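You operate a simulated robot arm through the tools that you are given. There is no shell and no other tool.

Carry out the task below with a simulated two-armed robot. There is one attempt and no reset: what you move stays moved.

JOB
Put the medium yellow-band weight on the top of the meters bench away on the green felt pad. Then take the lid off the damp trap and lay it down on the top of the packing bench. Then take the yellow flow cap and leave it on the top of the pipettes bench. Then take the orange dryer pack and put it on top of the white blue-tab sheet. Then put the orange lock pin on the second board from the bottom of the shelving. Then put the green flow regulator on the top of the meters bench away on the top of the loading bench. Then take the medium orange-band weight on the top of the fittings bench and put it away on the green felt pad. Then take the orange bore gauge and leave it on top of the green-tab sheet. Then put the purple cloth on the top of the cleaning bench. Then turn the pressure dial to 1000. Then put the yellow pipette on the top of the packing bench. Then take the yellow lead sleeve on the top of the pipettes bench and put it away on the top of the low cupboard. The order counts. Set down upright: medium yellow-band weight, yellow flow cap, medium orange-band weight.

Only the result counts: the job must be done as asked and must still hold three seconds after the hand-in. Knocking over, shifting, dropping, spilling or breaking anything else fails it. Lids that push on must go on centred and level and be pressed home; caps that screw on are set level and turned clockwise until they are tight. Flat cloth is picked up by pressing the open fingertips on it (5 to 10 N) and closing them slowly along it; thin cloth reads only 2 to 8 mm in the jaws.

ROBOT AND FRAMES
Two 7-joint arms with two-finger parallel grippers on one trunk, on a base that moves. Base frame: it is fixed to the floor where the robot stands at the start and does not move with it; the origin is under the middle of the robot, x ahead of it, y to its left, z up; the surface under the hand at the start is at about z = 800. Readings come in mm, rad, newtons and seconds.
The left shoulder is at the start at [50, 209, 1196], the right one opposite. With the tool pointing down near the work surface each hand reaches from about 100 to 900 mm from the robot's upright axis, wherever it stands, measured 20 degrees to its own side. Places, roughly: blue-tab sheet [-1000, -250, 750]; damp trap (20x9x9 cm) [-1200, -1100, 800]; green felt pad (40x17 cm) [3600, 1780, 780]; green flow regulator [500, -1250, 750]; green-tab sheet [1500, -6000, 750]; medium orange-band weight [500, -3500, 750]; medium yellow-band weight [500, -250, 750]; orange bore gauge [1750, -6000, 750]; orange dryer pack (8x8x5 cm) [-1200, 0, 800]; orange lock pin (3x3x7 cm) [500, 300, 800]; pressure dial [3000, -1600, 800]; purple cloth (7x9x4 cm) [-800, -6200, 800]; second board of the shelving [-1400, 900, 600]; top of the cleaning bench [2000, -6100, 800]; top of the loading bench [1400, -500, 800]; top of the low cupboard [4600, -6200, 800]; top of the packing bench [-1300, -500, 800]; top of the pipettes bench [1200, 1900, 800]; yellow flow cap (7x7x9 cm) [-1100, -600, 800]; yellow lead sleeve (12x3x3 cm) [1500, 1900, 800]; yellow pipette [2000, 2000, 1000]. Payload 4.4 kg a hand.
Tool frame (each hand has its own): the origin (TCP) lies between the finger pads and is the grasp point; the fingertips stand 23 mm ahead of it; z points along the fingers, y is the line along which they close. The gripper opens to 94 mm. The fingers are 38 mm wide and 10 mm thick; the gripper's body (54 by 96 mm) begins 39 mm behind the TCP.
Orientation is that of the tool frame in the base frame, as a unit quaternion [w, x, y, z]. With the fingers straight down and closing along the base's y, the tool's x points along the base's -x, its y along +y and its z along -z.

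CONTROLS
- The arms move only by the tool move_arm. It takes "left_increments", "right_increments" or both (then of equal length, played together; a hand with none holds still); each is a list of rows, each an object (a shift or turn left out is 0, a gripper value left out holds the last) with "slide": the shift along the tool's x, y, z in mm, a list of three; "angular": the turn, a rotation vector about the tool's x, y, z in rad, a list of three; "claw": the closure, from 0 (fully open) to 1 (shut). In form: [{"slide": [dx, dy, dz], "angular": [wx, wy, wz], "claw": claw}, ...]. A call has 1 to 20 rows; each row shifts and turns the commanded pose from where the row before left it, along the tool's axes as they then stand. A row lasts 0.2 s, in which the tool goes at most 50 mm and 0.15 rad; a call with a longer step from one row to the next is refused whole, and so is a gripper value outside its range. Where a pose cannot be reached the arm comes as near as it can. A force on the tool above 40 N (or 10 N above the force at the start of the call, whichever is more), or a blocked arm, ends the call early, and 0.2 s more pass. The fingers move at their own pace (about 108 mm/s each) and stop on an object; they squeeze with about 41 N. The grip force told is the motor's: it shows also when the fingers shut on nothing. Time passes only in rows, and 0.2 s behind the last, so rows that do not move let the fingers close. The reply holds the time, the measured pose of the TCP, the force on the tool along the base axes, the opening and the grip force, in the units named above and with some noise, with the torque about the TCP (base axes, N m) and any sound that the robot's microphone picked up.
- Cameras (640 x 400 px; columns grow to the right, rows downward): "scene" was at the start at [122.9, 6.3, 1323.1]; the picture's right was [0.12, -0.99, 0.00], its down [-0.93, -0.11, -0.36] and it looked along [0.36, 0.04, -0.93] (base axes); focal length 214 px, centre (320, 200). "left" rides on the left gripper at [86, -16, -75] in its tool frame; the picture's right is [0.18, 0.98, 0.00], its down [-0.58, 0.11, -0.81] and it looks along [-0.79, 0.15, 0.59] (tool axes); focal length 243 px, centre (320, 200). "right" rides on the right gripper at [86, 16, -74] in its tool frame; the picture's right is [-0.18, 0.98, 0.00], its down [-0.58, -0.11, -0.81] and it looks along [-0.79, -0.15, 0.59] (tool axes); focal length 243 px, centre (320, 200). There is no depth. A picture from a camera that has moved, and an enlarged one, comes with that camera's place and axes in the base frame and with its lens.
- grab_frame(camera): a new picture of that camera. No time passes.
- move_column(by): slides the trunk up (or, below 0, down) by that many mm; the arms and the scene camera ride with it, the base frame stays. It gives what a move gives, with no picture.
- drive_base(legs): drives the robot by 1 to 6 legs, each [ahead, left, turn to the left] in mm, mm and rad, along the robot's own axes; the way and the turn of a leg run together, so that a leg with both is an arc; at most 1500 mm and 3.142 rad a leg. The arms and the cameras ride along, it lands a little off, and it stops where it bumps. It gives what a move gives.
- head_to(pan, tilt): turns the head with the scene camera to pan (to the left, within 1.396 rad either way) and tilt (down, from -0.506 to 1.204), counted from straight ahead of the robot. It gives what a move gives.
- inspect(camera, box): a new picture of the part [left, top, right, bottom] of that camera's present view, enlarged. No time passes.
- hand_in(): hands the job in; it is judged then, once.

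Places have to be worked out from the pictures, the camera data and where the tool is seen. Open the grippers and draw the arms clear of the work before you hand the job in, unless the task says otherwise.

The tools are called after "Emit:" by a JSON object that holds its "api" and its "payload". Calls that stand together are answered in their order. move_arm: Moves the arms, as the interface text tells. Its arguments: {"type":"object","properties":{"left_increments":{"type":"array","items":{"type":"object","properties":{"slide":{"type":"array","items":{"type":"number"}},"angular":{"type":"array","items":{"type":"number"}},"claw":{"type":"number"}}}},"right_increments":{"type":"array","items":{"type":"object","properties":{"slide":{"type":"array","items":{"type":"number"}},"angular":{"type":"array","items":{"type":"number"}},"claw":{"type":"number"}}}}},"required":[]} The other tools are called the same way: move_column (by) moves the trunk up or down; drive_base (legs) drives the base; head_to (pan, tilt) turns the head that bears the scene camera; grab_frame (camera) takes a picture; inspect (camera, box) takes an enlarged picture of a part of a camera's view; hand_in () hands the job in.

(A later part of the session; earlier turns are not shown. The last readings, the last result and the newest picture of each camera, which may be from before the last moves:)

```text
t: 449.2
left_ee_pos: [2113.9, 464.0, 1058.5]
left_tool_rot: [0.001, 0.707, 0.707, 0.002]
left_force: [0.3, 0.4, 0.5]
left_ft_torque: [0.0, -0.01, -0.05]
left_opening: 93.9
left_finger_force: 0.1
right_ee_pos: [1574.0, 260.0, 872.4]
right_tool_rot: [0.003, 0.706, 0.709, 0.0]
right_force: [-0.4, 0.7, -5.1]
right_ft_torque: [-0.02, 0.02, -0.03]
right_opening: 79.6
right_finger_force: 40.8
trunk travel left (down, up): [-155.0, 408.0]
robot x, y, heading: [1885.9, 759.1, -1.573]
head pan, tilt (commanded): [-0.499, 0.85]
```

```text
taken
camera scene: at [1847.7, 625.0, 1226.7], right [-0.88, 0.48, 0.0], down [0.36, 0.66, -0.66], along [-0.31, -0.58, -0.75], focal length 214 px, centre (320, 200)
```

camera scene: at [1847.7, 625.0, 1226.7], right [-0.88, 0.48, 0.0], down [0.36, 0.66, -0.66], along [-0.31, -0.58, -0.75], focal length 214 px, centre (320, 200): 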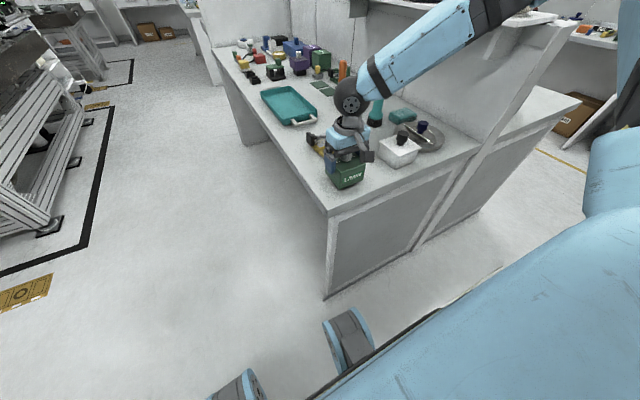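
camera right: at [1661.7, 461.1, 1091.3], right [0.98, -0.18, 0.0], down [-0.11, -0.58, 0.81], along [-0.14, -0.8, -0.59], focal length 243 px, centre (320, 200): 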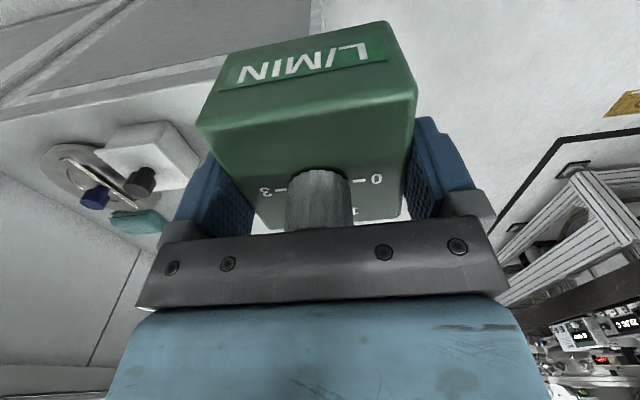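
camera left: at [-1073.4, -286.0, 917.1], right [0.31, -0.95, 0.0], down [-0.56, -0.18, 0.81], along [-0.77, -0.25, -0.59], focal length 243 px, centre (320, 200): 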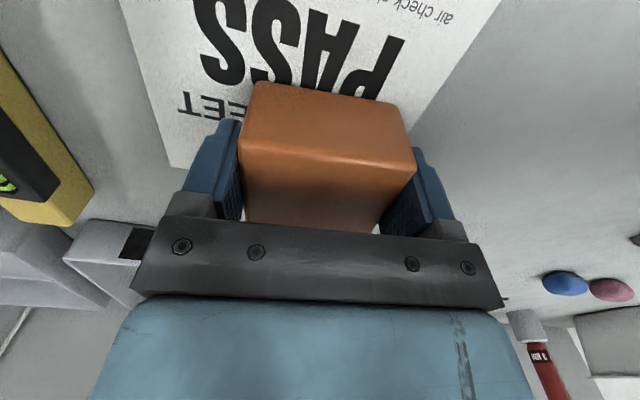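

I check the clearance around the regulator before setting it down.

Emit:
{"api": "inspect", "payload": {"camera": "scene", "box": [280, 90, 460, 220]}}

Emit:
{"api": "move_arm", "payload": {"right_increments": [{"slide": [0, 0, 4]}, {"slide": [0, 0, 4]}, {"slide": [0, 0, 3]}]}}

```text
3.08 times, centred on (370, 155) of scene
camera zoom: at [1847.7, 625.0, 1226.7], right [-0.88, 0.48, 0.0], down [0.36, 0.66, -0.66], along [-0.31, -0.58, -0.75], focal length 660 px, centre (166, 338)
```

zoom: 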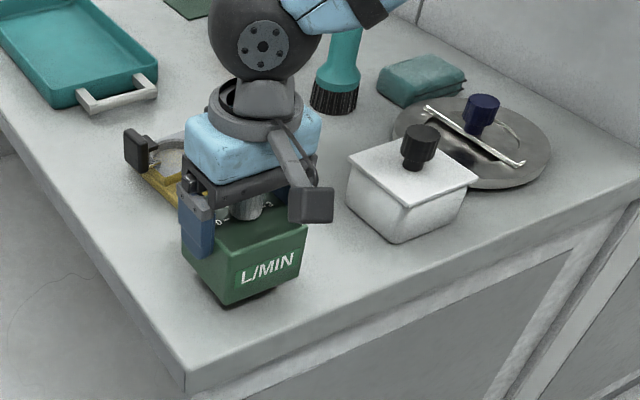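

```text
t: 450.0
left_ee_pos: [2113.6, 464.4, 1059.3]
left_tool_rot: [0.0, 0.707, 0.707, 0.001]
left_force: [0.5, -0.2, 1.3]
left_ft_torque: [-0.02, 0.03, 0.0]
left_opening: 94.1
left_finger_force: 0.0
right_ee_pos: [1575.6, 258.8, 862.9]
right_tool_rot: [0.003, 0.705, 0.709, -0.001]
right_force: [-0.7, 0.1, -6.5]
right_ft_torque: [-0.01, 0.0, -0.02]
right_opening: 80.0
right_finger_force: 41.0
trunk travel left (down, up): [-155.0, 408.0]
robot x, y, heading: [1885.3, 763.1, -1.565]
head pan, tilt (commanded): [-0.499, 0.85]
```

Clear on all sides. I lower the last millimetres.

Emit:
{"api": "move_arm", "payload": {"right_increments": [{"slide": [0, 0, 2]}, {"slide": [0, 0, 2]}, {"slide": [0, 0, 2]}]}}

```text
t: 450.8
left_ee_pos: [2114.9, 464.2, 1059.2]
left_tool_rot: [0.001, 0.707, 0.707, 0.001]
left_force: [0.1, 0.1, -0.7]
left_ft_torque: [-0.03, 0.0, -0.01]
left_opening: 94.0
left_finger_force: 0.0
right_ee_pos: [1576.4, 260.0, 858.3]
right_tool_rot: [0.002, 0.706, 0.709, -0.002]
right_force: [-0.6, -1.3, -0.2]
right_ft_torque: [0.21, 0.31, 0.07]
right_opening: 79.7
right_finger_force: 41.1
trunk travel left (down, up): [-155.0, 408.0]
robot x, y, heading: [1883.4, 761.3, -1.566]
head pan, tilt (commanded): [-0.499, 0.85]
```

Contact has begun. I lower one more millimetre, release and lift straight up.

Emit:
{"api": "move_arm", "payload": {"right_increments": [{"slide": [0, 0, 1.5]}, {"slide": [0, 0, 0]}, {"claw": 0.0}, {"claw": 0.0}, {"claw": 0.0}, {"slide": [0, 0, -15]}, {"slide": [0, 0, -35]}, {"slide": [0, 0, -45]}, {"slide": [0, 0, -45]}]}}

Emit:
{"api": "inspect", "payload": {"camera": "scene", "box": [280, 60, 460, 220]}}

```text
t: 452.8
left_ee_pos: [2113.7, 464.1, 1058.8]
left_tool_rot: [0.001, 0.707, 0.707, 0.0]
left_force: [0.9, 0.6, -1.2]
left_ft_torque: [-0.02, 0.01, 0.04]
left_opening: 94.1
left_finger_force: 0.0
right_ee_pos: [1575.2, 262.2, 997.7]
right_tool_rot: [0.003, 0.705, 0.709, -0.002]
right_force: [0.4, -0.7, -0.1]
right_ft_torque: [-0.02, 0.01, -0.02]
right_opening: 94.2
right_finger_force: 0.1
trunk travel left (down, up): [-155.0, 408.0]
robot x, y, heading: [1885.5, 759.3, -1.571]
head pan, tilt (commanded): [-0.499, 0.85]
```

```text
2.50 times, centred on (370, 140) of scene
camera zoom: at [1848.2, 626.2, 1226.8], right [-0.88, 0.48, 0.0], down [0.36, 0.66, -0.66], along [-0.31, -0.58, -0.75], focal length 536 px, centre (195, 350)
```

zoom: 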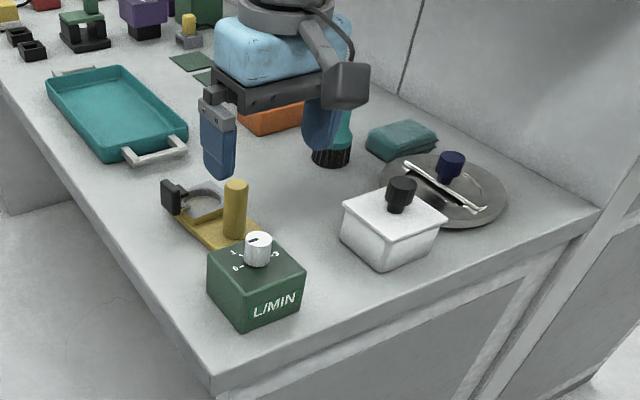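

The regulator is placed. Next is the orange-band weight on the fittings bench around (500,-3500). I raise the right hand and survey the possible routes toward −y.

Emit:
{"api": "move_arm", "payload": {"right_increments": [{"slide": [40, 10, -15]}, {"slide": [40, 10, -10]}, {"slide": [40, 10, 0]}]}}

Emit:
{"api": "move_column", "payload": {"by": 320}}

Emit:
{"api": "head_to", "payload": {"pan": 0.3, "tilt": 0.35}}

Emit:
{"api": "grab_frame", "payload": {"camera": "scene"}}

Emit:
{"api": "head_to", "payload": {"pan": -0.1, "tilt": 0.2}}

Emit:
{"api": "grab_frame", "payload": {"camera": "scene"}}

```text
t: 453.6
left_ee_pos: [2114.2, 465.5, 1058.1]
left_tool_rot: [0.0, 0.707, 0.707, 0.0]
left_force: [0.4, 0.4, -0.1]
left_ft_torque: [-0.01, 0.0, 0.0]
left_opening: 94.0
left_finger_force: 0.0
right_ee_pos: [1605.9, 385.9, 1019.1]
right_tool_rot: [0.002, 0.706, 0.708, -0.002]
right_force: [-0.3, 0.4, -0.5]
right_ft_torque: [0.0, 0.0, -0.01]
right_opening: 94.0
right_finger_force: 0.0
trunk travel left (down, up): [-155.0, 408.0]
robot x, y, heading: [1885.8, 758.3, -1.565]
head pan, tilt (commanded): [-0.499, 0.85]
```

```text
t: 456.8
left_ee_pos: [2113.5, 465.2, 1378.5]
left_tool_rot: [0.0, 0.707, 0.708, 0.001]
left_force: [0.3, 0.0, 0.0]
left_ft_torque: [0.0, -0.01, -0.03]
left_opening: 94.0
left_finger_force: 0.1
right_ee_pos: [1605.6, 383.8, 1339.1]
right_tool_rot: [0.003, 0.706, 0.708, -0.002]
right_force: [-0.1, 0.4, -0.3]
right_ft_torque: [0.01, 0.02, -0.03]
right_opening: 93.9
right_finger_force: 0.1
trunk travel left (down, up): [-475.0, 88.0]
robot x, y, heading: [1885.5, 760.4, -1.565]
head pan, tilt (commanded): [-0.499, 0.85]
```

```text
t: 457.9
left_ee_pos: [2113.7, 464.1, 1379.0]
left_tool_rot: [0.0, 0.707, 0.708, 0.001]
left_force: [0.4, 0.0, 0.2]
left_ft_torque: [-0.08, -0.02, 0.04]
left_opening: 94.2
left_finger_force: 0.0
right_ee_pos: [1605.9, 385.3, 1340.2]
right_tool_rot: [0.003, 0.706, 0.708, -0.002]
right_force: [-0.3, 1.4, -0.4]
right_ft_torque: [0.0, -0.01, -0.04]
right_opening: 94.2
right_finger_force: 0.0
trunk travel left (down, up): [-475.0, 88.0]
robot x, y, heading: [1887.3, 762.5, -1.566]
head pan, tilt (commanded): [0.3, 0.351]
```

```text
taken
camera scene: at [1912.8, 605.3, 1590.4], right [-0.95, -0.3, 0.0], down [-0.1, 0.33, -0.94], along [0.28, -0.9, -0.34], focal length 214 px, centre (320, 200)
```

scene: 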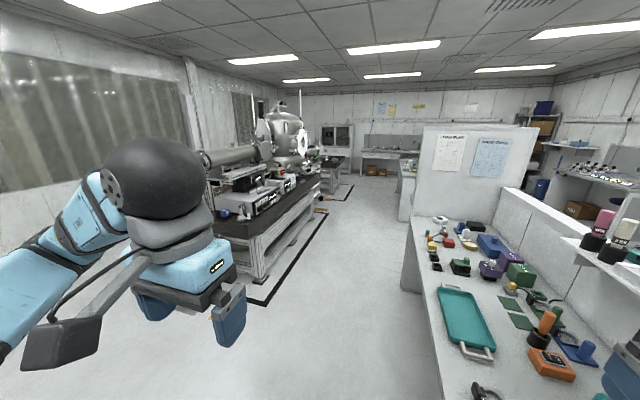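

```text
t: 458.8
left_ee_pos: [2112.8, 464.7, 1378.3]
left_tool_rot: [0.0, 0.707, 0.707, 0.001]
left_force: [0.8, 0.5, -0.6]
left_ft_torque: [0.0, -0.01, 0.01]
left_opening: 94.0
left_finger_force: 0.0
right_ee_pos: [1605.7, 384.8, 1340.1]
right_tool_rot: [0.004, 0.706, 0.708, -0.002]
right_force: [-0.8, 1.5, -0.2]
right_ft_torque: [-0.02, -0.03, 0.02]
right_opening: 94.0
right_finger_force: 0.0
trunk travel left (down, up): [-475.0, 88.0]
robot x, y, heading: [1884.6, 765.6, -1.569]
head pan, tilt (commanded): [-0.099, 0.201]
```

```text
taken
camera scene: at [1876.3, 601.5, 1604.4], right [-1.0, 0.1, 0.0], down [0.02, 0.2, -0.98], along [-0.09, -0.98, -0.2], focal length 214 px, centre (320, 200)
```

scene: 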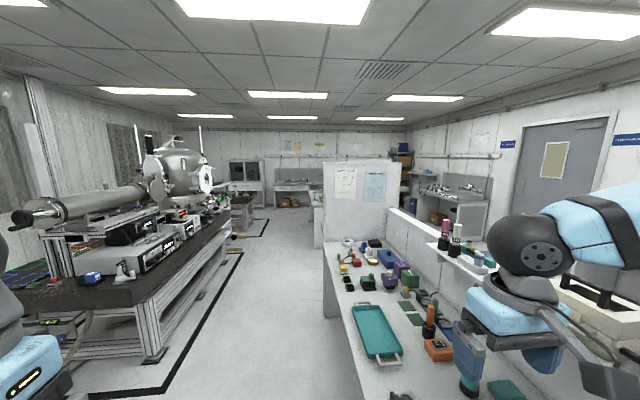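

The aisle in front of the loading bench is clear at x≈2230, and a cross corridor seems open at y≈-2100. I drive that way with the trunk high, looking again before crossing.

Emit:
{"api": "drive_base", "payload": {"legs": [[60, 345, -0.003], [1500, 0, 0], [900, 0, 0]]}}

Emit:
{"api": "head_to", "payload": {"pan": -0.8, "tilt": 0.35}}

Emit:
{"api": "grab_frame", "payload": {"camera": "scene"}}

Emit:
{"api": "head_to", "payload": {"pan": 0.0, "tilt": 0.35}}

Emit:
{"api": "grab_frame", "payload": {"camera": "scene"}}

```text
t: 473.6
left_ee_pos: [2447.2, -1970.8, 1379.6]
left_tool_rot: [0.0, 0.709, 0.706, 0.001]
left_force: [0.1, 0.3, 0.0]
left_ft_torque: [-0.01, -0.04, 0.02]
left_opening: 93.5
left_finger_force: 0.1
right_ee_pos: [1938.2, -2050.2, 1339.7]
right_tool_rot: [0.003, 0.707, 0.707, -0.002]
right_force: [0.0, 0.2, -0.1]
right_ft_torque: [-0.01, 0.0, -0.03]
right_opening: 93.9
right_finger_force: 0.0
trunk travel left (down, up): [-475.0, 88.0]
robot x, y, heading: [2221.3, -1669.9, -1.567]
head pan, tilt (commanded): [-0.099, 0.201]
```

```text
t: 474.7
left_ee_pos: [2445.9, -1971.6, 1379.4]
left_tool_rot: [0.001, 0.708, 0.706, 0.002]
left_force: [0.1, 0.5, -0.9]
left_ft_torque: [-0.01, 0.03, -0.03]
left_opening: 94.0
left_finger_force: 0.1
right_ee_pos: [1939.0, -2050.5, 1340.8]
right_tool_rot: [0.004, 0.707, 0.707, -0.001]
right_force: [0.7, 0.1, -0.2]
right_ft_torque: [-0.01, -0.03, 0.01]
right_opening: 93.9
right_finger_force: 0.1
trunk travel left (down, up): [-475.0, 88.0]
robot x, y, heading: [2215.9, -1674.3, -1.573]
head pan, tilt (commanded): [-0.799, 0.351]
```

```text
taken
camera scene: at [2152.0, -1805.8, 1590.5], right [-0.7, 0.72, 0.0], down [0.25, 0.24, -0.94], along [-0.67, -0.65, -0.34], focal length 214 px, centre (320, 200)
```

scene: 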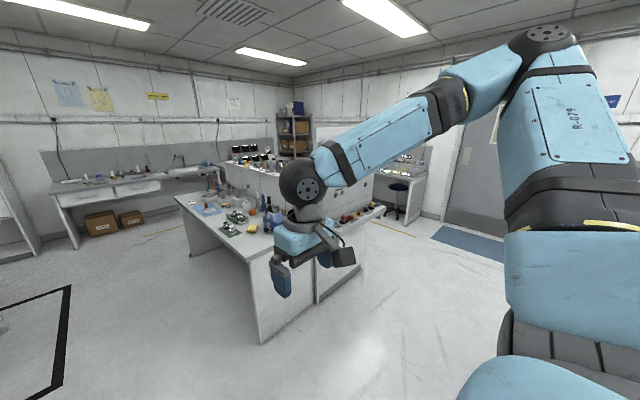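

```text
t: 475.8
left_ee_pos: [2446.0, -1971.6, 1378.5]
left_tool_rot: [0.0, 0.708, 0.706, 0.001]
left_force: [-0.3, 0.3, -1.1]
left_ft_torque: [0.01, 0.01, 0.01]
left_opening: 94.1
left_finger_force: 0.0
right_ee_pos: [1938.6, -2049.1, 1339.9]
right_tool_rot: [0.003, 0.707, 0.707, -0.002]
right_force: [0.6, -0.4, -0.1]
right_ft_torque: [-0.01, 0.01, -0.02]
right_opening: 94.0
right_finger_force: 0.1
trunk travel left (down, up): [-475.0, 88.0]
robot x, y, heading: [2217.0, -1670.0, -1.565]
head pan, tilt (commanded): [0.0, 0.351]
```

```text
taken
camera scene: at [2218.6, -1834.1, 1590.4], right [-1.0, 0.0, 0.0], down [0.0, 0.34, -0.94], along [0.0, -0.94, -0.34], focal length 214 px, centre (320, 200)
```

scene: 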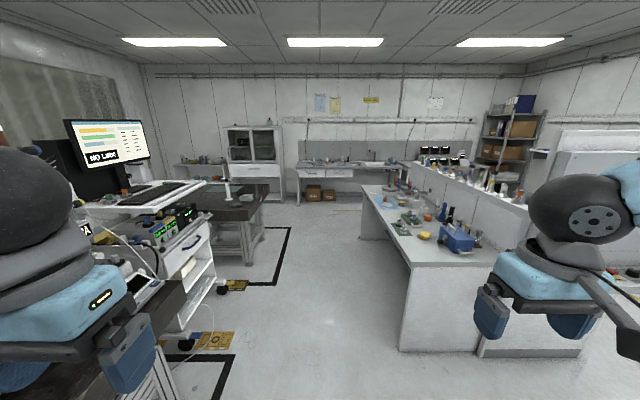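

The cross corridor (y from about -1440 to -2950) is clear. I cross to the west side and then look at the fittings bench.

Emit:
{"api": "drive_base", "payload": {"legs": [[430, 0, 0], [0, -1500, 0], [0, -850, 0], [0, 0, 1.571]]}}

Emit:
{"api": "head_to", "payload": {"pan": -0.7, "tilt": 0.45}}

Emit:
{"api": "grab_frame", "payload": {"camera": "scene"}}

```text
t: 502.6
left_ee_pos: [172.8, -1879.0, 1379.3]
left_tool_rot: [-0.001, 0.015, 1.0, 0.001]
left_force: [-0.9, -0.6, 0.1]
left_ft_torque: [-0.02, -0.02, 0.0]
left_opening: 94.1
left_finger_force: 0.1
right_ee_pos: [236.3, -2389.8, 1338.7]
right_tool_rot: [0.004, 0.013, 1.0, 0.001]
right_force: [-0.1, -0.2, 0.3]
right_ft_torque: [-0.01, 0.01, -0.01]
right_opening: 93.9
right_finger_force: 0.1
trunk travel left (down, up): [-475.0, 88.0]
robot x, y, heading: [-130.8, -2099.9, -0.024]
head pan, tilt (commanded): [0.0, 0.351]
```

```text
t: 503.7
left_ee_pos: [171.6, -1878.8, 1378.2]
left_tool_rot: [-0.001, 0.014, 1.0, 0.001]
left_force: [0.9, -0.5, -0.7]
left_ft_torque: [-0.02, -0.01, 0.02]
left_opening: 94.0
left_finger_force: 0.1
right_ee_pos: [237.5, -2390.4, 1339.1]
right_tool_rot: [0.003, 0.014, 1.0, 0.001]
right_force: [0.1, -0.1, -0.4]
right_ft_torque: [0.0, -0.01, 0.03]
right_opening: 93.8
right_finger_force: 0.0
trunk travel left (down, up): [-475.0, 88.0]
robot x, y, heading: [-128.8, -2099.0, -0.026]
head pan, tilt (commanded): [-0.7, 0.45]
```

```text
taken
camera scene: at [4.2, -2162.1, 1581.2], right [-0.66, -0.75, 0.0], down [-0.33, 0.29, -0.9], along [0.67, -0.6, -0.44], focal length 214 px, centre (320, 200)
```

scene: 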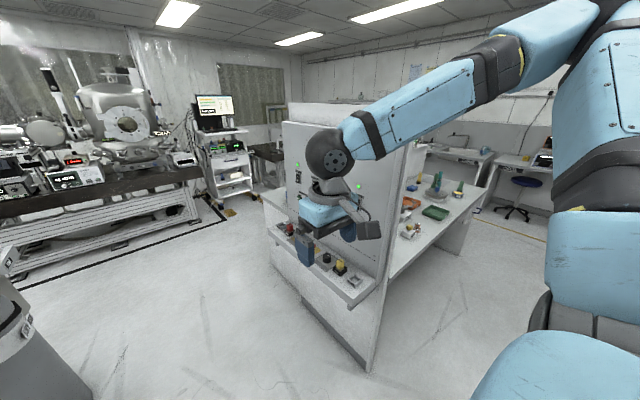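

The fittings bench lies behind the LIVE console. I keep some distance from the console corner, sidestep to y≈-3230 and look at the bench top.

Emit:
{"api": "drive_base", "payload": {"legs": [[-100, 0, 0.026], [0, -1130, 0]]}}

Emit:
{"api": "head_to", "payload": {"pan": -0.2, "tilt": 0.6}}

Emit:
{"api": "grab_frame", "payload": {"camera": "scene"}}

```text
t: 514.5
left_ee_pos: [67.7, -2979.4, 1377.7]
left_tool_rot: [-0.001, -0.005, 1.0, 0.0]
left_force: [-0.6, -1.1, 0.2]
left_ft_torque: [0.01, 0.0, 0.01]
left_opening: 93.7
left_finger_force: 0.1
right_ee_pos: [152.0, -3486.5, 1340.0]
right_tool_rot: [0.004, -0.005, 1.0, 0.001]
right_force: [-0.3, -0.1, 0.0]
right_ft_torque: [0.04, 0.03, -0.01]
right_opening: 94.0
right_finger_force: 0.0
trunk travel left (down, up): [-475.0, 88.0]
robot x, y, heading: [-229.4, -3213.3, 0.013]
head pan, tilt (commanded): [-0.7, 0.45]
```

```text
t: 515.4
left_ee_pos: [67.2, -2979.9, 1379.4]
left_tool_rot: [-0.001, -0.004, 1.0, 0.0]
left_force: [0.2, 0.1, 0.3]
left_ft_torque: [0.02, 0.01, 0.06]
left_opening: 94.0
left_finger_force: 0.0
right_ee_pos: [152.0, -3486.8, 1339.7]
right_tool_rot: [0.003, -0.007, 1.0, 0.001]
right_force: [0.1, 1.1, 0.5]
right_ft_torque: [-0.01, 0.02, 0.02]
right_opening: 94.0
right_finger_force: 0.1
trunk travel left (down, up): [-475.0, 88.0]
robot x, y, heading: [-224.1, -3211.4, 0.015]
head pan, tilt (commanded): [-0.201, 0.6]
```

```text
taken
camera scene: at [-73.3, -3227.1, 1567.7], right [-0.19, -0.98, 0.0], down [-0.55, 0.11, -0.83], along [0.81, -0.16, -0.56], focal length 214 px, centre (320, 200)
```

scene: 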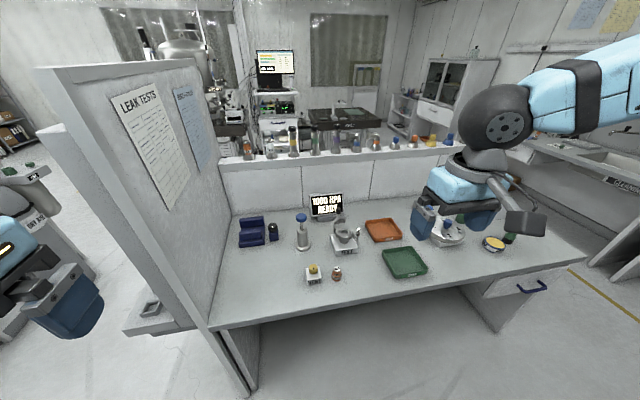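

I zoom in on the fittings bench to identify the orange-band weight.

Emit:
{"api": "inspect", "payload": {"camera": "scene", "box": [230, 180, 430, 310]}}

Emit:
{"api": "inspect", "payload": {"camera": "scene", "box": [400, 180, 580, 290]}}

```text
3.08 times, centred on (330, 245) of scene
camera zoom: at [-73.3, -3227.1, 1567.7], right [-0.19, -0.98, 0.0], down [-0.55, 0.11, -0.83], along [0.81, -0.16, -0.56], focal length 660 px, centre (289, 62)
```

zoom: 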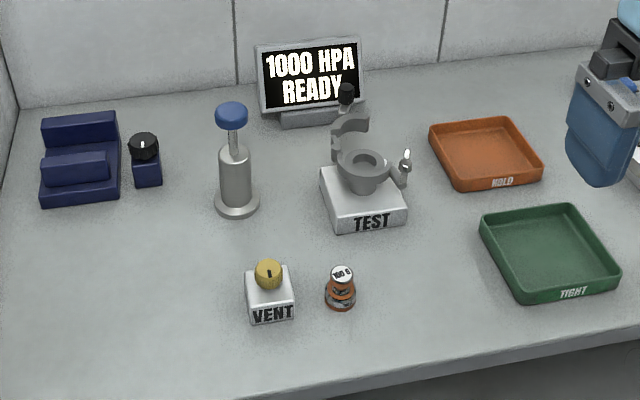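

```text
3.56 times, centred on (490, 235) of scene
camera zoom: at [-73.3, -3227.1, 1567.7], right [-0.19, -0.98, 0.0], down [-0.55, 0.11, -0.83], along [0.81, -0.16, -0.56], focal length 763 px, centre (-284, 76)
```

zoom: 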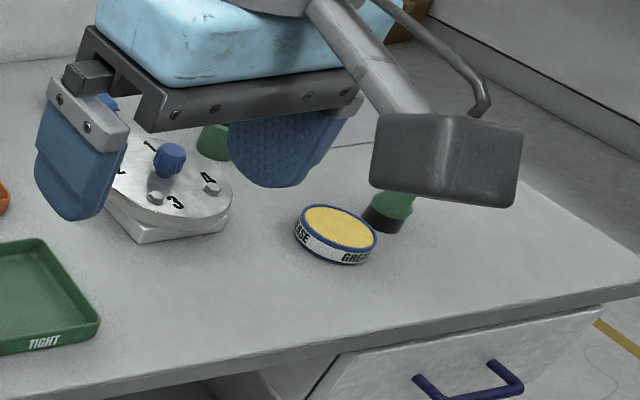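

The orange-band weight stands at about (453,-3400) next to the VENT box. I move up to the bench and lower the trunk.

Emit:
{"api": "drive_base", "payload": {"legs": [[0, 75, -0.013], [195, 0, 0]]}}

Emit:
{"api": "move_column", "payload": {"by": -320}}

Emit:
{"api": "head_to", "payload": {"pan": -0.4, "tilt": 0.85}}

Emit:
{"api": "grab_frame", "payload": {"camera": "scene"}}

Emit:
{"api": "grab_frame", "payload": {"camera": "right"}}

```text
t: 517.9
left_ee_pos: [260.6, -2908.6, 1379.6]
left_tool_rot: [0.0, 0.001, 1.0, 0.001]
left_force: [0.5, 0.5, -0.2]
left_ft_torque: [0.01, -0.01, 0.0]
left_opening: 94.0
left_finger_force: 0.1
right_ee_pos: [339.4, -3417.8, 1340.4]
right_tool_rot: [0.004, -0.001, 1.0, 0.001]
right_force: [-0.8, -0.1, 0.3]
right_ft_torque: [-0.01, -0.01, 0.05]
right_opening: 94.0
right_finger_force: 0.0
trunk travel left (down, up): [-475.0, 88.0]
robot x, y, heading: [-31.0, -3138.2, -0.002]
head pan, tilt (commanded): [-0.201, 0.6]
```

```text
t: 521.1
left_ee_pos: [261.3, -2909.1, 1059.5]
left_tool_rot: [0.0, 0.002, 1.0, 0.001]
left_force: [-0.5, -0.3, 0.8]
left_ft_torque: [-0.02, 0.01, 0.0]
left_opening: 93.8
left_finger_force: 0.0
right_ee_pos: [340.5, -3416.9, 1019.6]
right_tool_rot: [0.003, -0.001, 1.0, 0.001]
right_force: [-0.5, -0.6, 1.2]
right_ft_torque: [0.01, 0.0, 0.03]
right_opening: 94.0
right_finger_force: 0.1
trunk travel left (down, up): [-155.0, 408.0]
robot x, y, heading: [-38.1, -3134.5, 0.002]
head pan, tilt (commanded): [-0.201, 0.6]
```

```text
t: 521.8
left_ee_pos: [261.5, -2909.3, 1058.1]
left_tool_rot: [0.0, 0.002, 1.0, 0.002]
left_force: [0.2, 0.3, -0.1]
left_ft_torque: [0.0, 0.0, -0.02]
left_opening: 93.9
left_finger_force: 0.1
right_ee_pos: [342.0, -3416.3, 1019.9]
right_tool_rot: [0.003, -0.001, 1.0, 0.001]
right_force: [0.3, 1.0, 0.1]
right_ft_torque: [-0.01, 0.03, -0.02]
right_opening: 93.7
right_finger_force: 0.2
trunk travel left (down, up): [-155.0, 408.0]
robot x, y, heading: [-33.5, -3137.2, -0.002]
head pan, tilt (commanded): [-0.4, 0.85]
```

```text
taken
camera scene: at [103.6, -3167.3, 1226.8], right [-0.39, -0.92, 0.0], down [-0.69, 0.29, -0.66], along [0.61, -0.26, -0.75], focal length 214 px, centre (320, 200)
```

scene: 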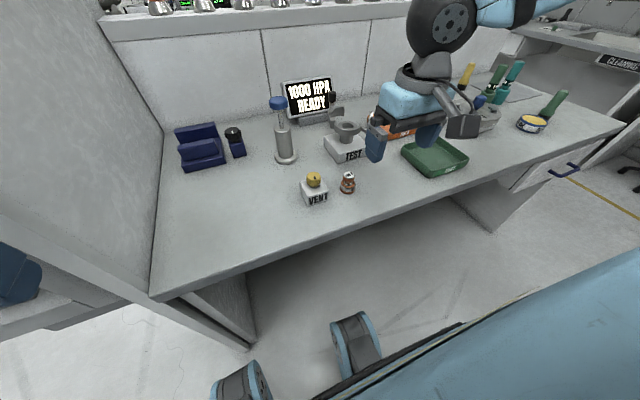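

```text
taken
camera right: at [254.5, -3402.0, 1093.0], right [0.18, 0.98, 0.0], down [0.58, -0.11, 0.81], along [0.8, -0.15, -0.59], focal length 243 px, centre (320, 200)
```

right: 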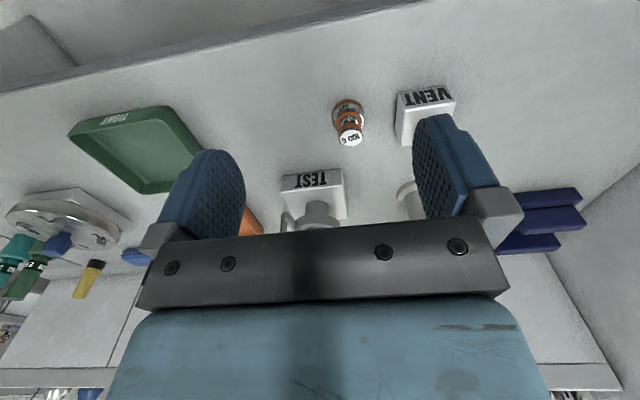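

I zoom both views on the weight for triangulation.

Emit:
{"api": "inspect", "payload": {"camera": "scene", "box": [290, 150, 390, 220]}}

Emit:
{"api": "inspect", "payload": {"camera": "right", "box": [290, 70, 470, 180]}}

```text
5.71 times, centred on (340, 185) of scene
camera zoom: at [103.6, -3167.3, 1226.8], right [-0.39, -0.92, 0.0], down [-0.69, 0.29, -0.66], along [0.61, -0.26, -0.75], focal length 1226 px, centre (206, 286)
```

zoom: 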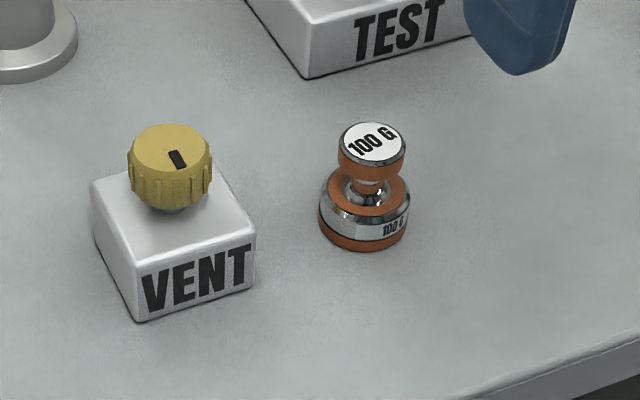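

```text
3.56 times, centred on (380, 125) of right
camera zoom: at [254.5, -3402.0, 1093.0], right [0.18, 0.98, 0.0], down [0.58, -0.11, 0.81], along [0.8, -0.15, -0.59], focal length 863 px, centre (107, 467)
```

zoom: 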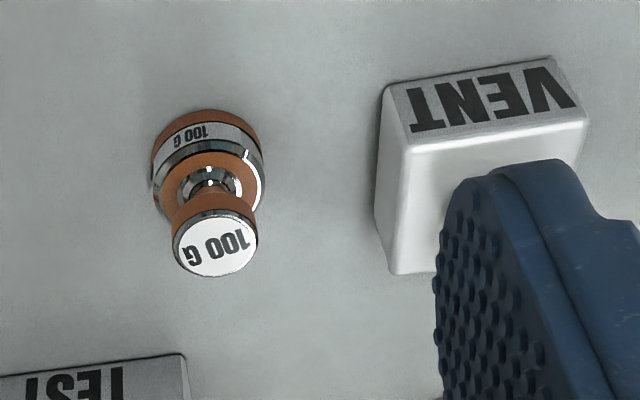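

The weight stands at about (452,-3399.5), top z≈861; the VENT box edge is at y≈-3337. I move over it with a 60 mm opening and descend partway.

Emit:
{"api": "move_arm", "payload": {"right_increments": [{"slide": [-36.8, 5.7, 0], "claw": 0.36}, {"slide": [-36.8, 5.7, 0]}, {"slide": [-36.9, 5.6, 0]}, {"slide": [0, 0, 40]}, {"slide": [0, 0, 40]}, {"slide": [0, 0, 20]}, {"slide": [0, 0, 0]}]}}

Emit:
{"api": "grab_frame", "payload": {"camera": "right"}}

Emit:
{"api": "inspect", "payload": {"camera": "scene", "box": [290, 130, 410, 220]}}

```text
t: 523.4
left_ee_pos: [261.9, -2908.9, 1059.6]
left_tool_rot: [0.0, 0.002, 1.0, 0.001]
left_force: [0.3, -0.3, 0.7]
left_ft_torque: [0.01, -0.01, -0.01]
left_opening: 94.2
left_finger_force: 0.1
right_ee_pos: [452.6, -3400.0, 920.2]
right_tool_rot: [0.004, -0.001, 1.0, 0.001]
right_force: [0.3, 0.5, -0.7]
right_ft_torque: [0.01, -0.01, 0.01]
right_opening: 60.2
right_finger_force: 0.0
trunk travel left (down, up): [-155.0, 408.0]
robot x, y, heading: [-37.1, -3137.5, 0.003]
head pan, tilt (commanded): [-0.4, 0.85]
```

```text
taken
camera right: at [366.4, -3384.7, 993.4], right [0.18, 0.98, 0.0], down [0.58, -0.11, 0.81], along [0.8, -0.15, -0.59], focal length 243 px, centre (320, 200)
```

right: 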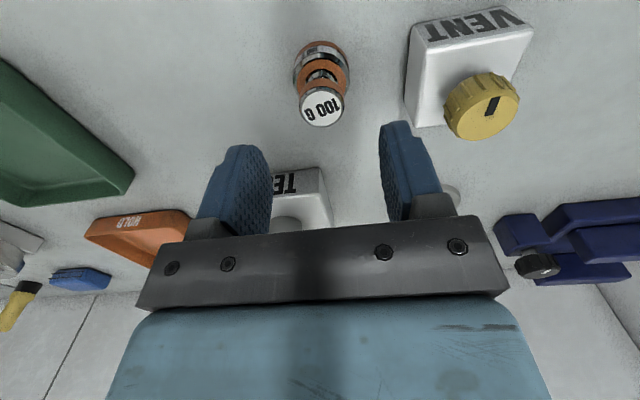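

```text
4.44 times, centred on (350, 175) of scene
camera zoom: at [103.5, -3167.2, 1226.8], right [-0.39, -0.92, 0.0], down [-0.69, 0.29, -0.66], along [0.61, -0.26, -0.75], focal length 953 px, centre (187, 311)
```

zoom: 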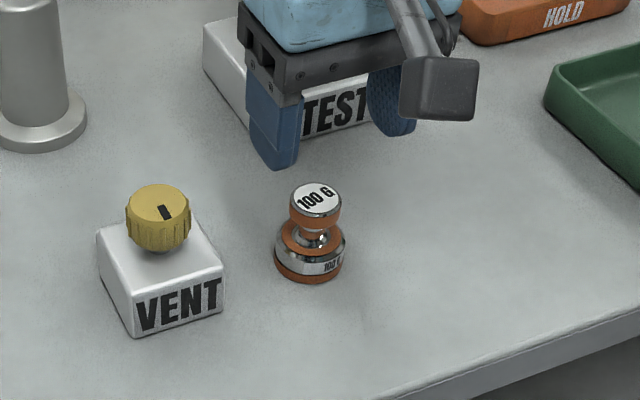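

The weight is centred under the gripper. I descend, grip and lift.

Emit:
{"api": "move_arm", "payload": {"right_increments": [{"slide": [1, 0, 35]}, {"slide": [0, 0, 30]}, {"slide": [0, 0, 18]}, {"slide": [0, 0, 0]}, {"claw": 1.0}, {"claw": 1.0}, {"claw": 1.0}]}}

Emit:
{"api": "grab_frame", "payload": {"camera": "right"}}

```text
t: 525.0
left_ee_pos: [262.0, -2909.1, 1059.2]
left_tool_rot: [0.0, 0.002, 1.0, 0.001]
left_force: [0.0, 0.1, -0.4]
left_ft_torque: [0.0, 0.01, 0.05]
left_opening: 94.1
left_finger_force: 0.1
right_ee_pos: [451.5, -3400.2, 837.4]
right_tool_rot: [0.004, -0.001, 1.0, 0.0]
right_force: [-0.1, -0.1, 0.9]
right_ft_torque: [0.02, -0.01, 0.0]
right_opening: 40.6
right_finger_force: 40.7
trunk travel left (down, up): [-155.0, 408.0]
robot x, y, heading: [-34.0, -3136.8, 0.002]
head pan, tilt (commanded): [-0.4, 0.85]
```

```text
taken
camera right: at [365.0, -3385.7, 911.6], right [0.18, 0.98, 0.0], down [0.58, -0.11, 0.81], along [0.8, -0.15, -0.59], focal length 243 px, centre (320, 200)
```

right: 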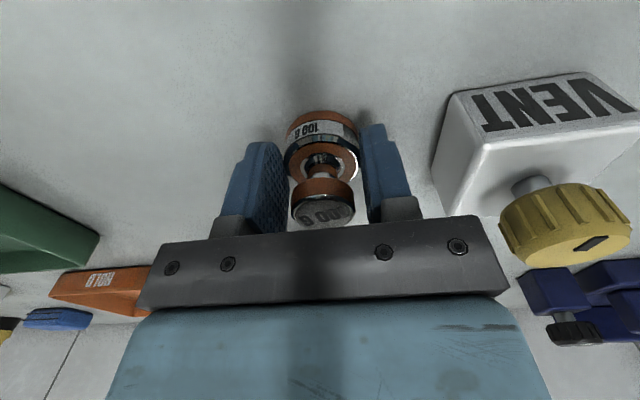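

The weight is held (40.6 mm). I lift, retract, raise the trunk and drive back through the cross corridor toward the felt pad.

Emit:
{"api": "move_arm", "payload": {"right_increments": [{"slide": [0, 0, -10]}, {"slide": [0, 0, -40]}, {"slide": [0, 0, -45]}, {"slide": [0, 0, -45]}, {"slide": [40, 0, -20]}, {"slide": [40, 0, -10]}, {"slide": [30, 0, 0]}]}}

Emit:
{"api": "move_column", "payload": {"by": 320}}

Emit:
{"api": "drive_base", "payload": {"legs": [[-200, 0, 0], [0, 1040, 0], [0, 0, 1.569]]}}

Emit:
{"api": "grab_frame", "payload": {"camera": "right"}}

```text
t: 526.6
left_ee_pos: [261.6, -2910.0, 1058.9]
left_tool_rot: [0.0, 0.002, 1.0, 0.0]
left_force: [-0.7, 0.3, 0.6]
left_ft_torque: [0.03, 0.01, 0.02]
left_opening: 94.1
left_finger_force: 0.1
right_ee_pos: [338.9, -3400.0, 1007.3]
right_tool_rot: [0.003, 0.0, 1.0, 0.001]
right_force: [-0.3, 0.4, -1.4]
right_ft_torque: [-0.01, -0.03, 0.0]
right_opening: 40.7
right_finger_force: 40.8
trunk travel left (down, up): [-155.0, 408.0]
robot x, y, heading: [-38.6, -3136.7, 0.002]
head pan, tilt (commanded): [-0.4, 0.85]
```

```text
t: 529.8
left_ee_pos: [262.8, -2908.8, 1378.3]
left_tool_rot: [-0.001, 0.002, 1.0, 0.002]
left_force: [0.7, 0.7, -0.1]
left_ft_torque: [0.01, 0.01, 0.0]
left_opening: 94.2
left_finger_force: 0.1
right_ee_pos: [340.8, -3397.5, 1325.9]
right_tool_rot: [0.004, 0.0, 1.0, 0.001]
right_force: [0.0, -0.5, -0.5]
right_ft_torque: [0.0, 0.01, -0.01]
right_opening: 40.6
right_finger_force: 41.3
trunk travel left (down, up): [-475.0, 88.0]
robot x, y, heading: [-32.9, -3136.7, 0.0]
head pan, tilt (commanded): [-0.4, 0.85]
```

```text
t: 544.4
left_ee_pos: [-465.1, -1777.4, 1378.1]
left_tool_rot: [0.0, -0.705, 0.709, 0.0]
left_force: [0.5, 0.1, -0.3]
left_ft_torque: [0.02, -0.01, 0.01]
left_opening: 93.7
left_finger_force: 0.0
right_ee_pos: [24.6, -1699.7, 1326.2]
right_tool_rot: [-0.002, 0.707, -0.707, -0.004]
right_force: [-0.2, 0.5, -1.2]
right_ft_torque: [-0.02, 0.0, 0.0]
right_opening: 40.7
right_finger_force: 40.9
trunk travel left (down, up): [-475.0, 88.0]
robot x, y, heading: [-236.7, -2074.8, 1.567]
head pan, tilt (commanded): [-0.4, 0.85]
```

```text
taken
camera right: at [9.8, -1787.4, 1399.9], right [-0.98, 0.18, 0.0], down [0.11, 0.58, 0.81], along [0.15, 0.8, -0.59], focal length 243 px, centre (320, 200)
```

right: 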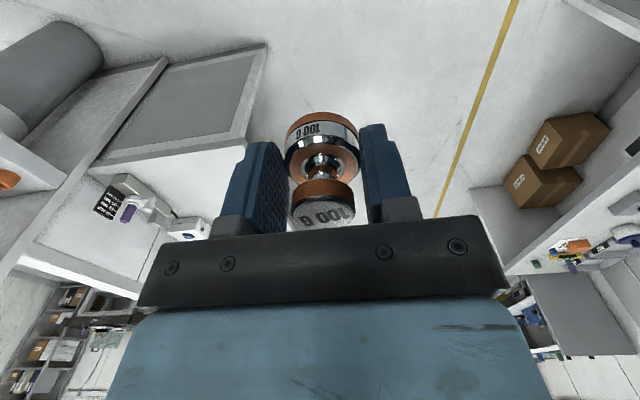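

The weight is secure. I cross east and then drive north along the aisle.

Emit:
{"api": "drive_base", "payload": {"legs": [[0, -1500, 0], [0, -1000, 0], [1500, 0, 0.002], [1480, 0, 0]]}}

Emit:
{"api": "head_to", "payload": {"pan": -0.5, "tilt": 0.4}}

Emit:
{"api": "grab_frame", "payload": {"camera": "scene"}}

```text
t: 569.4
left_ee_pos: [2073.5, -1395.0, 1385.6]
left_tool_rot: [0.004, 0.718, -0.696, -0.007]
left_force: [0.4, -0.2, -0.6]
left_ft_torque: [-0.04, 0.03, -0.01]
left_opening: 94.1
left_finger_force: 0.2
right_ee_pos: [2564.4, -1310.6, 1332.4]
right_tool_rot: [-0.004, 0.713, -0.701, -0.015]
right_force: [-0.2, 0.4, -1.7]
right_ft_torque: [-0.06, 0.01, 0.0]
right_opening: 40.6
right_finger_force: 41.2
trunk travel left (down, up): [-475.0, 88.0]
robot x, y, heading: [2292.2, -1666.7, 1.588]
head pan, tilt (commanded): [-0.4, 0.85]
stopped in leg 3: the robot was blocked; the commanded pose is now the measured one
```

```text
t: 570.3
left_ee_pos: [2073.8, -1399.6, 1386.7]
left_tool_rot: [0.001, 0.715, -0.699, -0.01]
left_force: [-1.4, 0.5, -0.2]
left_ft_torque: [0.05, 0.0, -0.01]
left_opening: 94.1
left_finger_force: 0.0
right_ee_pos: [2564.2, -1314.4, 1332.3]
right_tool_rot: [-0.006, 0.712, -0.702, -0.018]
right_force: [-0.3, -0.8, -1.2]
right_ft_torque: [-0.04, 0.01, -0.03]
right_opening: 40.7
right_finger_force: 40.8
trunk travel left (down, up): [-475.0, 88.0]
robot x, y, heading: [2291.5, -1665.4, 1.588]
head pan, tilt (commanded): [-0.499, 0.4]
```

```text
taken
camera scene: at [2352.9, -1551.7, 1588.6], right [0.88, -0.47, -0.03], down [-0.2, -0.32, -0.93], along [0.42, 0.82, -0.37], focal length 214 px, centre (320, 200)
```

scene: 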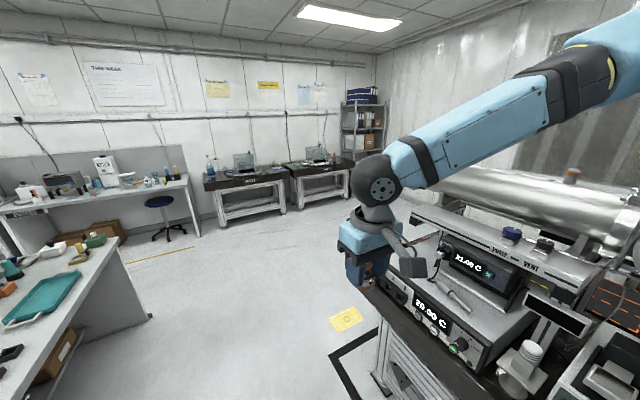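

The robot was blocked at (2292,-1667) and is slightly tilted. I look to the left side and around to find the contact before moving.

Emit:
{"api": "head_to", "payload": {"pan": 1.2, "tilt": 0.4}}

Emit:
{"api": "grab_frame", "payload": {"camera": "scene"}}

Emit:
{"api": "head_to", "payload": {"pan": -1.2, "tilt": 0.4}}

Emit:
{"api": "grab_frame", "payload": {"camera": "scene"}}

Emit:
{"api": "head_to", "payload": {"pan": 0.0, "tilt": 1.1}}

Emit:
{"api": "grab_frame", "payload": {"camera": "scene"}}

```text
t: 572.0
left_ee_pos: [2073.1, -1399.0, 1386.6]
left_tool_rot: [0.001, 0.715, -0.699, -0.01]
left_force: [0.6, 0.4, 0.7]
left_ft_torque: [0.02, -0.02, 0.01]
left_opening: 93.8
left_finger_force: 0.1
right_ee_pos: [2564.0, -1313.9, 1332.2]
right_tool_rot: [-0.006, 0.712, -0.702, -0.018]
right_force: [0.3, -0.4, -0.7]
right_ft_torque: [0.0, 0.04, 0.01]
right_opening: 40.6
right_finger_force: 40.9
trunk travel left (down, up): [-475.0, 88.0]
robot x, y, heading: [2288.9, -1668.3, 1.585]
head pan, tilt (commanded): [1.201, 0.4]
```

```text
taken
camera scene: at [2223.0, -1601.2, 1589.3], right [0.35, 0.94, 0.02], down [0.35, -0.11, -0.93], along [-0.87, 0.33, -0.37], focal length 214 px, centre (320, 200)
```

scene: 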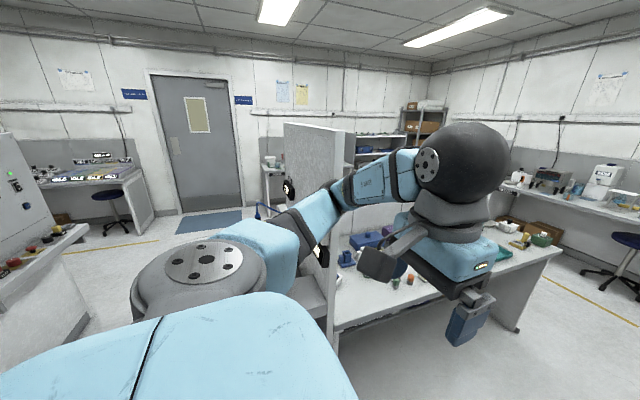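

```text
t: 574.2
left_ee_pos: [2073.9, -1398.9, 1388.3]
left_tool_rot: [0.002, 0.715, -0.699, -0.01]
left_force: [0.6, -0.4, 0.3]
left_ft_torque: [-0.01, 0.02, -0.01]
left_opening: 93.7
left_finger_force: 0.1
right_ee_pos: [2564.1, -1312.9, 1332.5]
right_tool_rot: [-0.006, 0.712, -0.702, -0.018]
right_force: [-0.4, -0.6, -1.0]
right_ft_torque: [-0.03, -0.04, -0.01]
right_opening: 40.5
right_finger_force: 40.8
trunk travel left (down, up): [-475.0, 88.0]
robot x, y, heading: [2292.7, -1668.3, 1.583]
head pan, tilt (commanded): [-1.201, 0.4]
```

```text
taken
camera scene: at [2396.0, -1598.6, 1586.8], right [0.37, -0.93, -0.03], down [-0.37, -0.12, -0.92], along [0.85, 0.36, -0.39], focal length 214 px, centre (320, 200)
```

scene: 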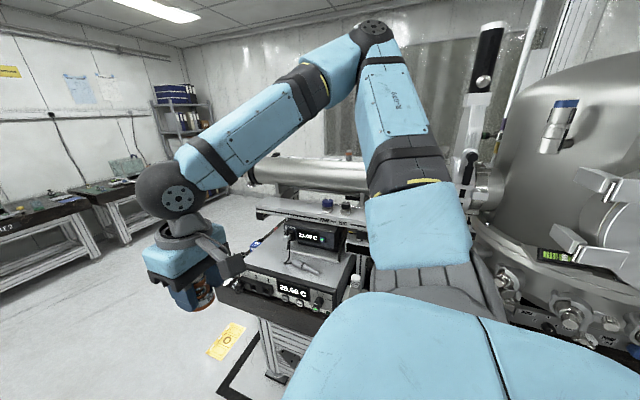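

```text
t: 575.6
left_ee_pos: [2073.1, -1398.7, 1385.8]
left_tool_rot: [0.002, 0.715, -0.699, -0.01]
left_force: [-0.5, 0.5, -0.2]
left_ft_torque: [-0.04, 0.02, 0.01]
left_opening: 94.1
left_finger_force: 0.1
right_ee_pos: [2564.6, -1314.6, 1332.3]
right_tool_rot: [-0.006, 0.712, -0.702, -0.018]
right_force: [-0.5, -0.2, -1.0]
right_ft_torque: [-0.01, 0.02, -0.01]
right_opening: 40.6
right_finger_force: 41.4
trunk travel left (down, up): [-475.0, 88.0]
robot x, y, heading: [2292.1, -1665.4, 1.59]
head pan, tilt (commanded): [0.0, 1.1]
```

```text
taken
camera scene: at [2308.6, -1568.6, 1532.0], right [1.0, 0.01, -0.01], down [0.0, -0.88, -0.48], along [-0.02, 0.48, -0.88], focal length 214 px, centre (320, 200)
```

scene: 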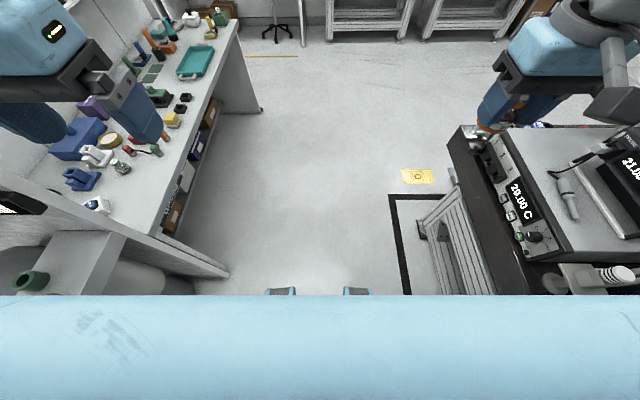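

The left forearm is against the edge of the LOAD PLAN panel; the aisle is too narrow in this heading. Earlier I passed it heading −y at x≈2220, so I back off, turn around in the wide corridor and reverse through the same way.

Emit:
{"api": "drive_base", "payload": {"legs": [[-430, 0, 0], [0, 110, -0.015]]}}

Emit:
{"api": "grab_frame", "payload": {"camera": "right"}}

Emit:
{"api": "head_to", "payload": {"pan": 0.6, "tilt": 0.3}}

Emit:
{"api": "grab_frame", "payload": {"camera": "scene"}}

```text
t: 579.5
left_ee_pos: [1957.4, -1790.3, 1376.0]
left_tool_rot: [-0.006, -0.706, 0.708, -0.004]
left_force: [-0.2, -1.0, -0.1]
left_ft_torque: [0.01, 0.0, -0.02]
left_opening: 94.1
left_finger_force: 0.0
right_ee_pos: [2449.5, -1717.3, 1327.7]
right_tool_rot: [0.002, -0.704, 0.71, 0.003]
right_force: [-0.3, 1.1, -1.5]
right_ft_torque: [0.0, 0.0, -0.01]
right_opening: 40.5
right_finger_force: 40.9
trunk travel left (down, up): [-475.0, 88.0]
robot x, y, heading: [2182.0, -2086.3, 1.567]
head pan, tilt (commanded): [0.0, 1.1]
```

```text
taken
camera right: at [2433.7, -1805.8, 1400.0], right [-0.98, 0.19, 0.0], down [0.11, 0.58, 0.81], along [0.15, 0.8, -0.59], focal length 243 px, centre (320, 200)
```

right: 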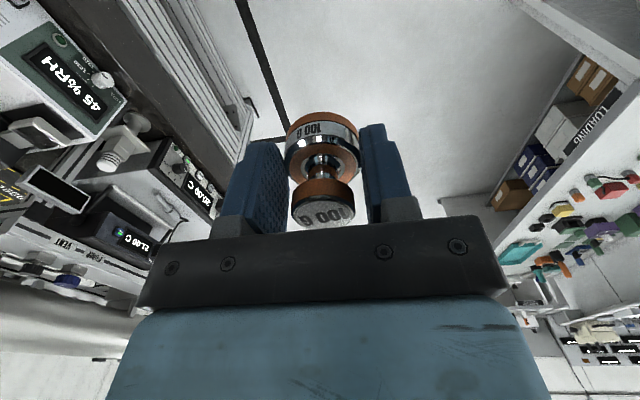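

```text
t: 580.6
left_ee_pos: [1956.3, -1790.3, 1375.9]
left_tool_rot: [-0.006, -0.706, 0.708, -0.005]
left_force: [0.5, 0.3, -0.5]
left_ft_torque: [0.05, 0.01, -0.04]
left_opening: 94.2
left_finger_force: 0.1
right_ee_pos: [2449.6, -1717.3, 1325.8]
right_tool_rot: [0.001, -0.705, 0.71, 0.003]
right_force: [0.4, -0.4, -0.6]
right_ft_torque: [-0.04, 0.0, 0.0]
right_opening: 40.5
right_finger_force: 41.0
trunk travel left (down, up): [-475.0, 88.0]
robot x, y, heading: [2184.8, -2089.8, 1.562]
head pan, tilt (commanded): [0.6, 0.3]
```

```text
taken
camera scene: at [2132.4, -1946.5, 1595.1], right [0.83, 0.56, 0.0], down [0.17, -0.25, -0.95], along [-0.53, 0.79, -0.3], focal length 214 px, centre (320, 200)
```

scene: 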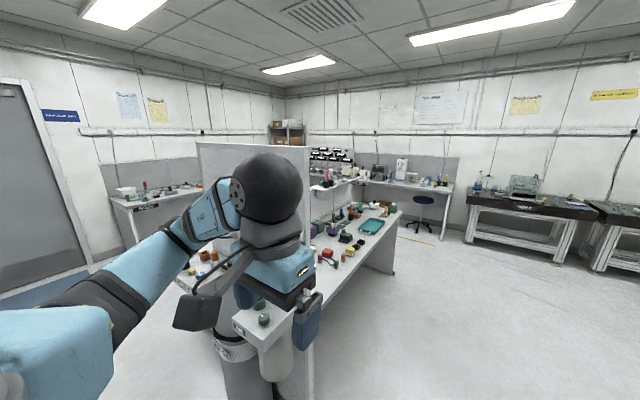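

The panel edge is at x≈1756. I restore the right hand's earlier travel pose, turn around here and reverse north along x≈2222 as I did coming down.

Emit:
{"api": "move_arm", "payload": {"right_increments": [{"slide": [-9, -13, 0]}]}}

Emit:
{"api": "drive_base", "payload": {"legs": [[0, 0, 3.146]]}}

```text
t: 581.0
left_ee_pos: [1957.7, -1791.0, 1375.4]
left_tool_rot: [-0.006, -0.706, 0.708, -0.005]
left_force: [0.6, 0.2, -0.4]
left_ft_torque: [0.02, 0.01, -0.01]
left_opening: 93.9
left_finger_force: 0.1
right_ee_pos: [2462.5, -1709.9, 1327.2]
right_tool_rot: [0.001, -0.705, 0.709, 0.003]
right_force: [0.0, -1.1, -1.8]
right_ft_torque: [0.02, 0.03, -0.03]
right_opening: 40.6
right_finger_force: 41.1
trunk travel left (down, up): [-475.0, 88.0]
robot x, y, heading: [2182.9, -2091.2, 1.559]
head pan, tilt (commanded): [0.6, 0.3]
```

```text
refused: 3.146 is not a number from -3.14159 to 3.14159
```

Emit:
{"api": "drive_base", "payload": {"legs": [[0, 0, 3.14]]}}

Emit:
{"api": "head_to", "payload": {"pan": 0.0, "tilt": 0.3}}

```text
t: 588.8
left_ee_pos: [2418.0, -2385.8, 1375.8]
left_tool_rot: [-0.005, 0.698, 0.716, 0.006]
left_force: [-0.1, 0.2, -0.3]
left_ft_torque: [-0.01, 0.01, 0.01]
left_opening: 93.8
left_finger_force: 0.0
right_ee_pos: [1915.1, -2480.0, 1326.7]
right_tool_rot: [0.003, 0.701, 0.713, -0.001]
right_force: [0.5, 0.6, -0.6]
right_ft_torque: [-0.01, 0.0, 0.03]
right_opening: 40.8
right_finger_force: 40.8
trunk travel left (down, up): [-475.0, 88.0]
robot x, y, heading: [2184.5, -2091.1, -1.555]
head pan, tilt (commanded): [0.6, 0.3]
```

```text
t: 589.8
left_ee_pos: [2419.5, -2385.8, 1375.8]
left_tool_rot: [-0.006, 0.699, 0.715, 0.006]
left_force: [0.4, 0.1, -0.3]
left_ft_torque: [0.01, 0.0, 0.0]
left_opening: 94.2
left_finger_force: 0.0
right_ee_pos: [1915.0, -2479.3, 1328.0]
right_tool_rot: [0.003, 0.701, 0.713, -0.002]
right_force: [-0.3, 0.3, -1.2]
right_ft_torque: [0.03, -0.05, 0.0]
right_opening: 40.5
right_finger_force: 41.3
trunk travel left (down, up): [-475.0, 88.0]
robot x, y, heading: [2178.7, -2091.3, -1.553]
head pan, tilt (commanded): [0.0, 0.3]
```

I align to x≈2222 with heading exactly −y and reverse in two stages, checking the drift.

Emit:
{"api": "drive_base", "payload": {"legs": [[0, 40, -0.0175], [-500, 0, 0]]}}

```text
t: 593.4
left_ee_pos: [2453.6, -1895.7, 1375.5]
left_tool_rot: [-0.005, 0.704, 0.71, 0.006]
left_force: [0.2, 0.8, 0.1]
left_ft_torque: [0.01, -0.02, 0.0]
left_opening: 94.1
left_finger_force: 0.2
right_ee_pos: [1948.3, -1981.8, 1328.0]
right_tool_rot: [0.003, 0.706, 0.708, 0.0]
right_force: [1.1, -0.8, -1.6]
right_ft_torque: [-0.02, -0.01, 0.0]
right_opening: 40.8
right_finger_force: 41.2
trunk travel left (down, up): [-475.0, 88.0]
robot x, y, heading: [2223.5, -1599.2, -1.566]
head pan, tilt (commanded): [0.0, 0.3]
```

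On track. I continue reversing north.

Emit:
{"api": "drive_base", "payload": {"legs": [[-1000, 0, -0.004], [-900, 0, 0], [-560, 0, 0]]}}

```text
t: 605.9
left_ee_pos: [2482.8, 600.6, 1375.0]
left_tool_rot: [-0.006, 0.706, 0.708, 0.005]
left_force: [-0.8, -0.3, -0.9]
left_ft_torque: [0.04, 0.02, 0.03]
left_opening: 94.2
left_finger_force: 0.1
right_ee_pos: [1977.2, 517.1, 1327.0]
right_tool_rot: [0.002, 0.708, 0.706, -0.002]
right_force: [0.4, -0.8, -0.6]
right_ft_torque: [0.03, 0.02, -0.02]
right_opening: 40.5
right_finger_force: 41.2
trunk travel left (down, up): [-475.0, 88.0]
robot x, y, heading: [2255.6, 898.9, -1.577]
head pan, tilt (commanded): [0.0, 0.3]
```

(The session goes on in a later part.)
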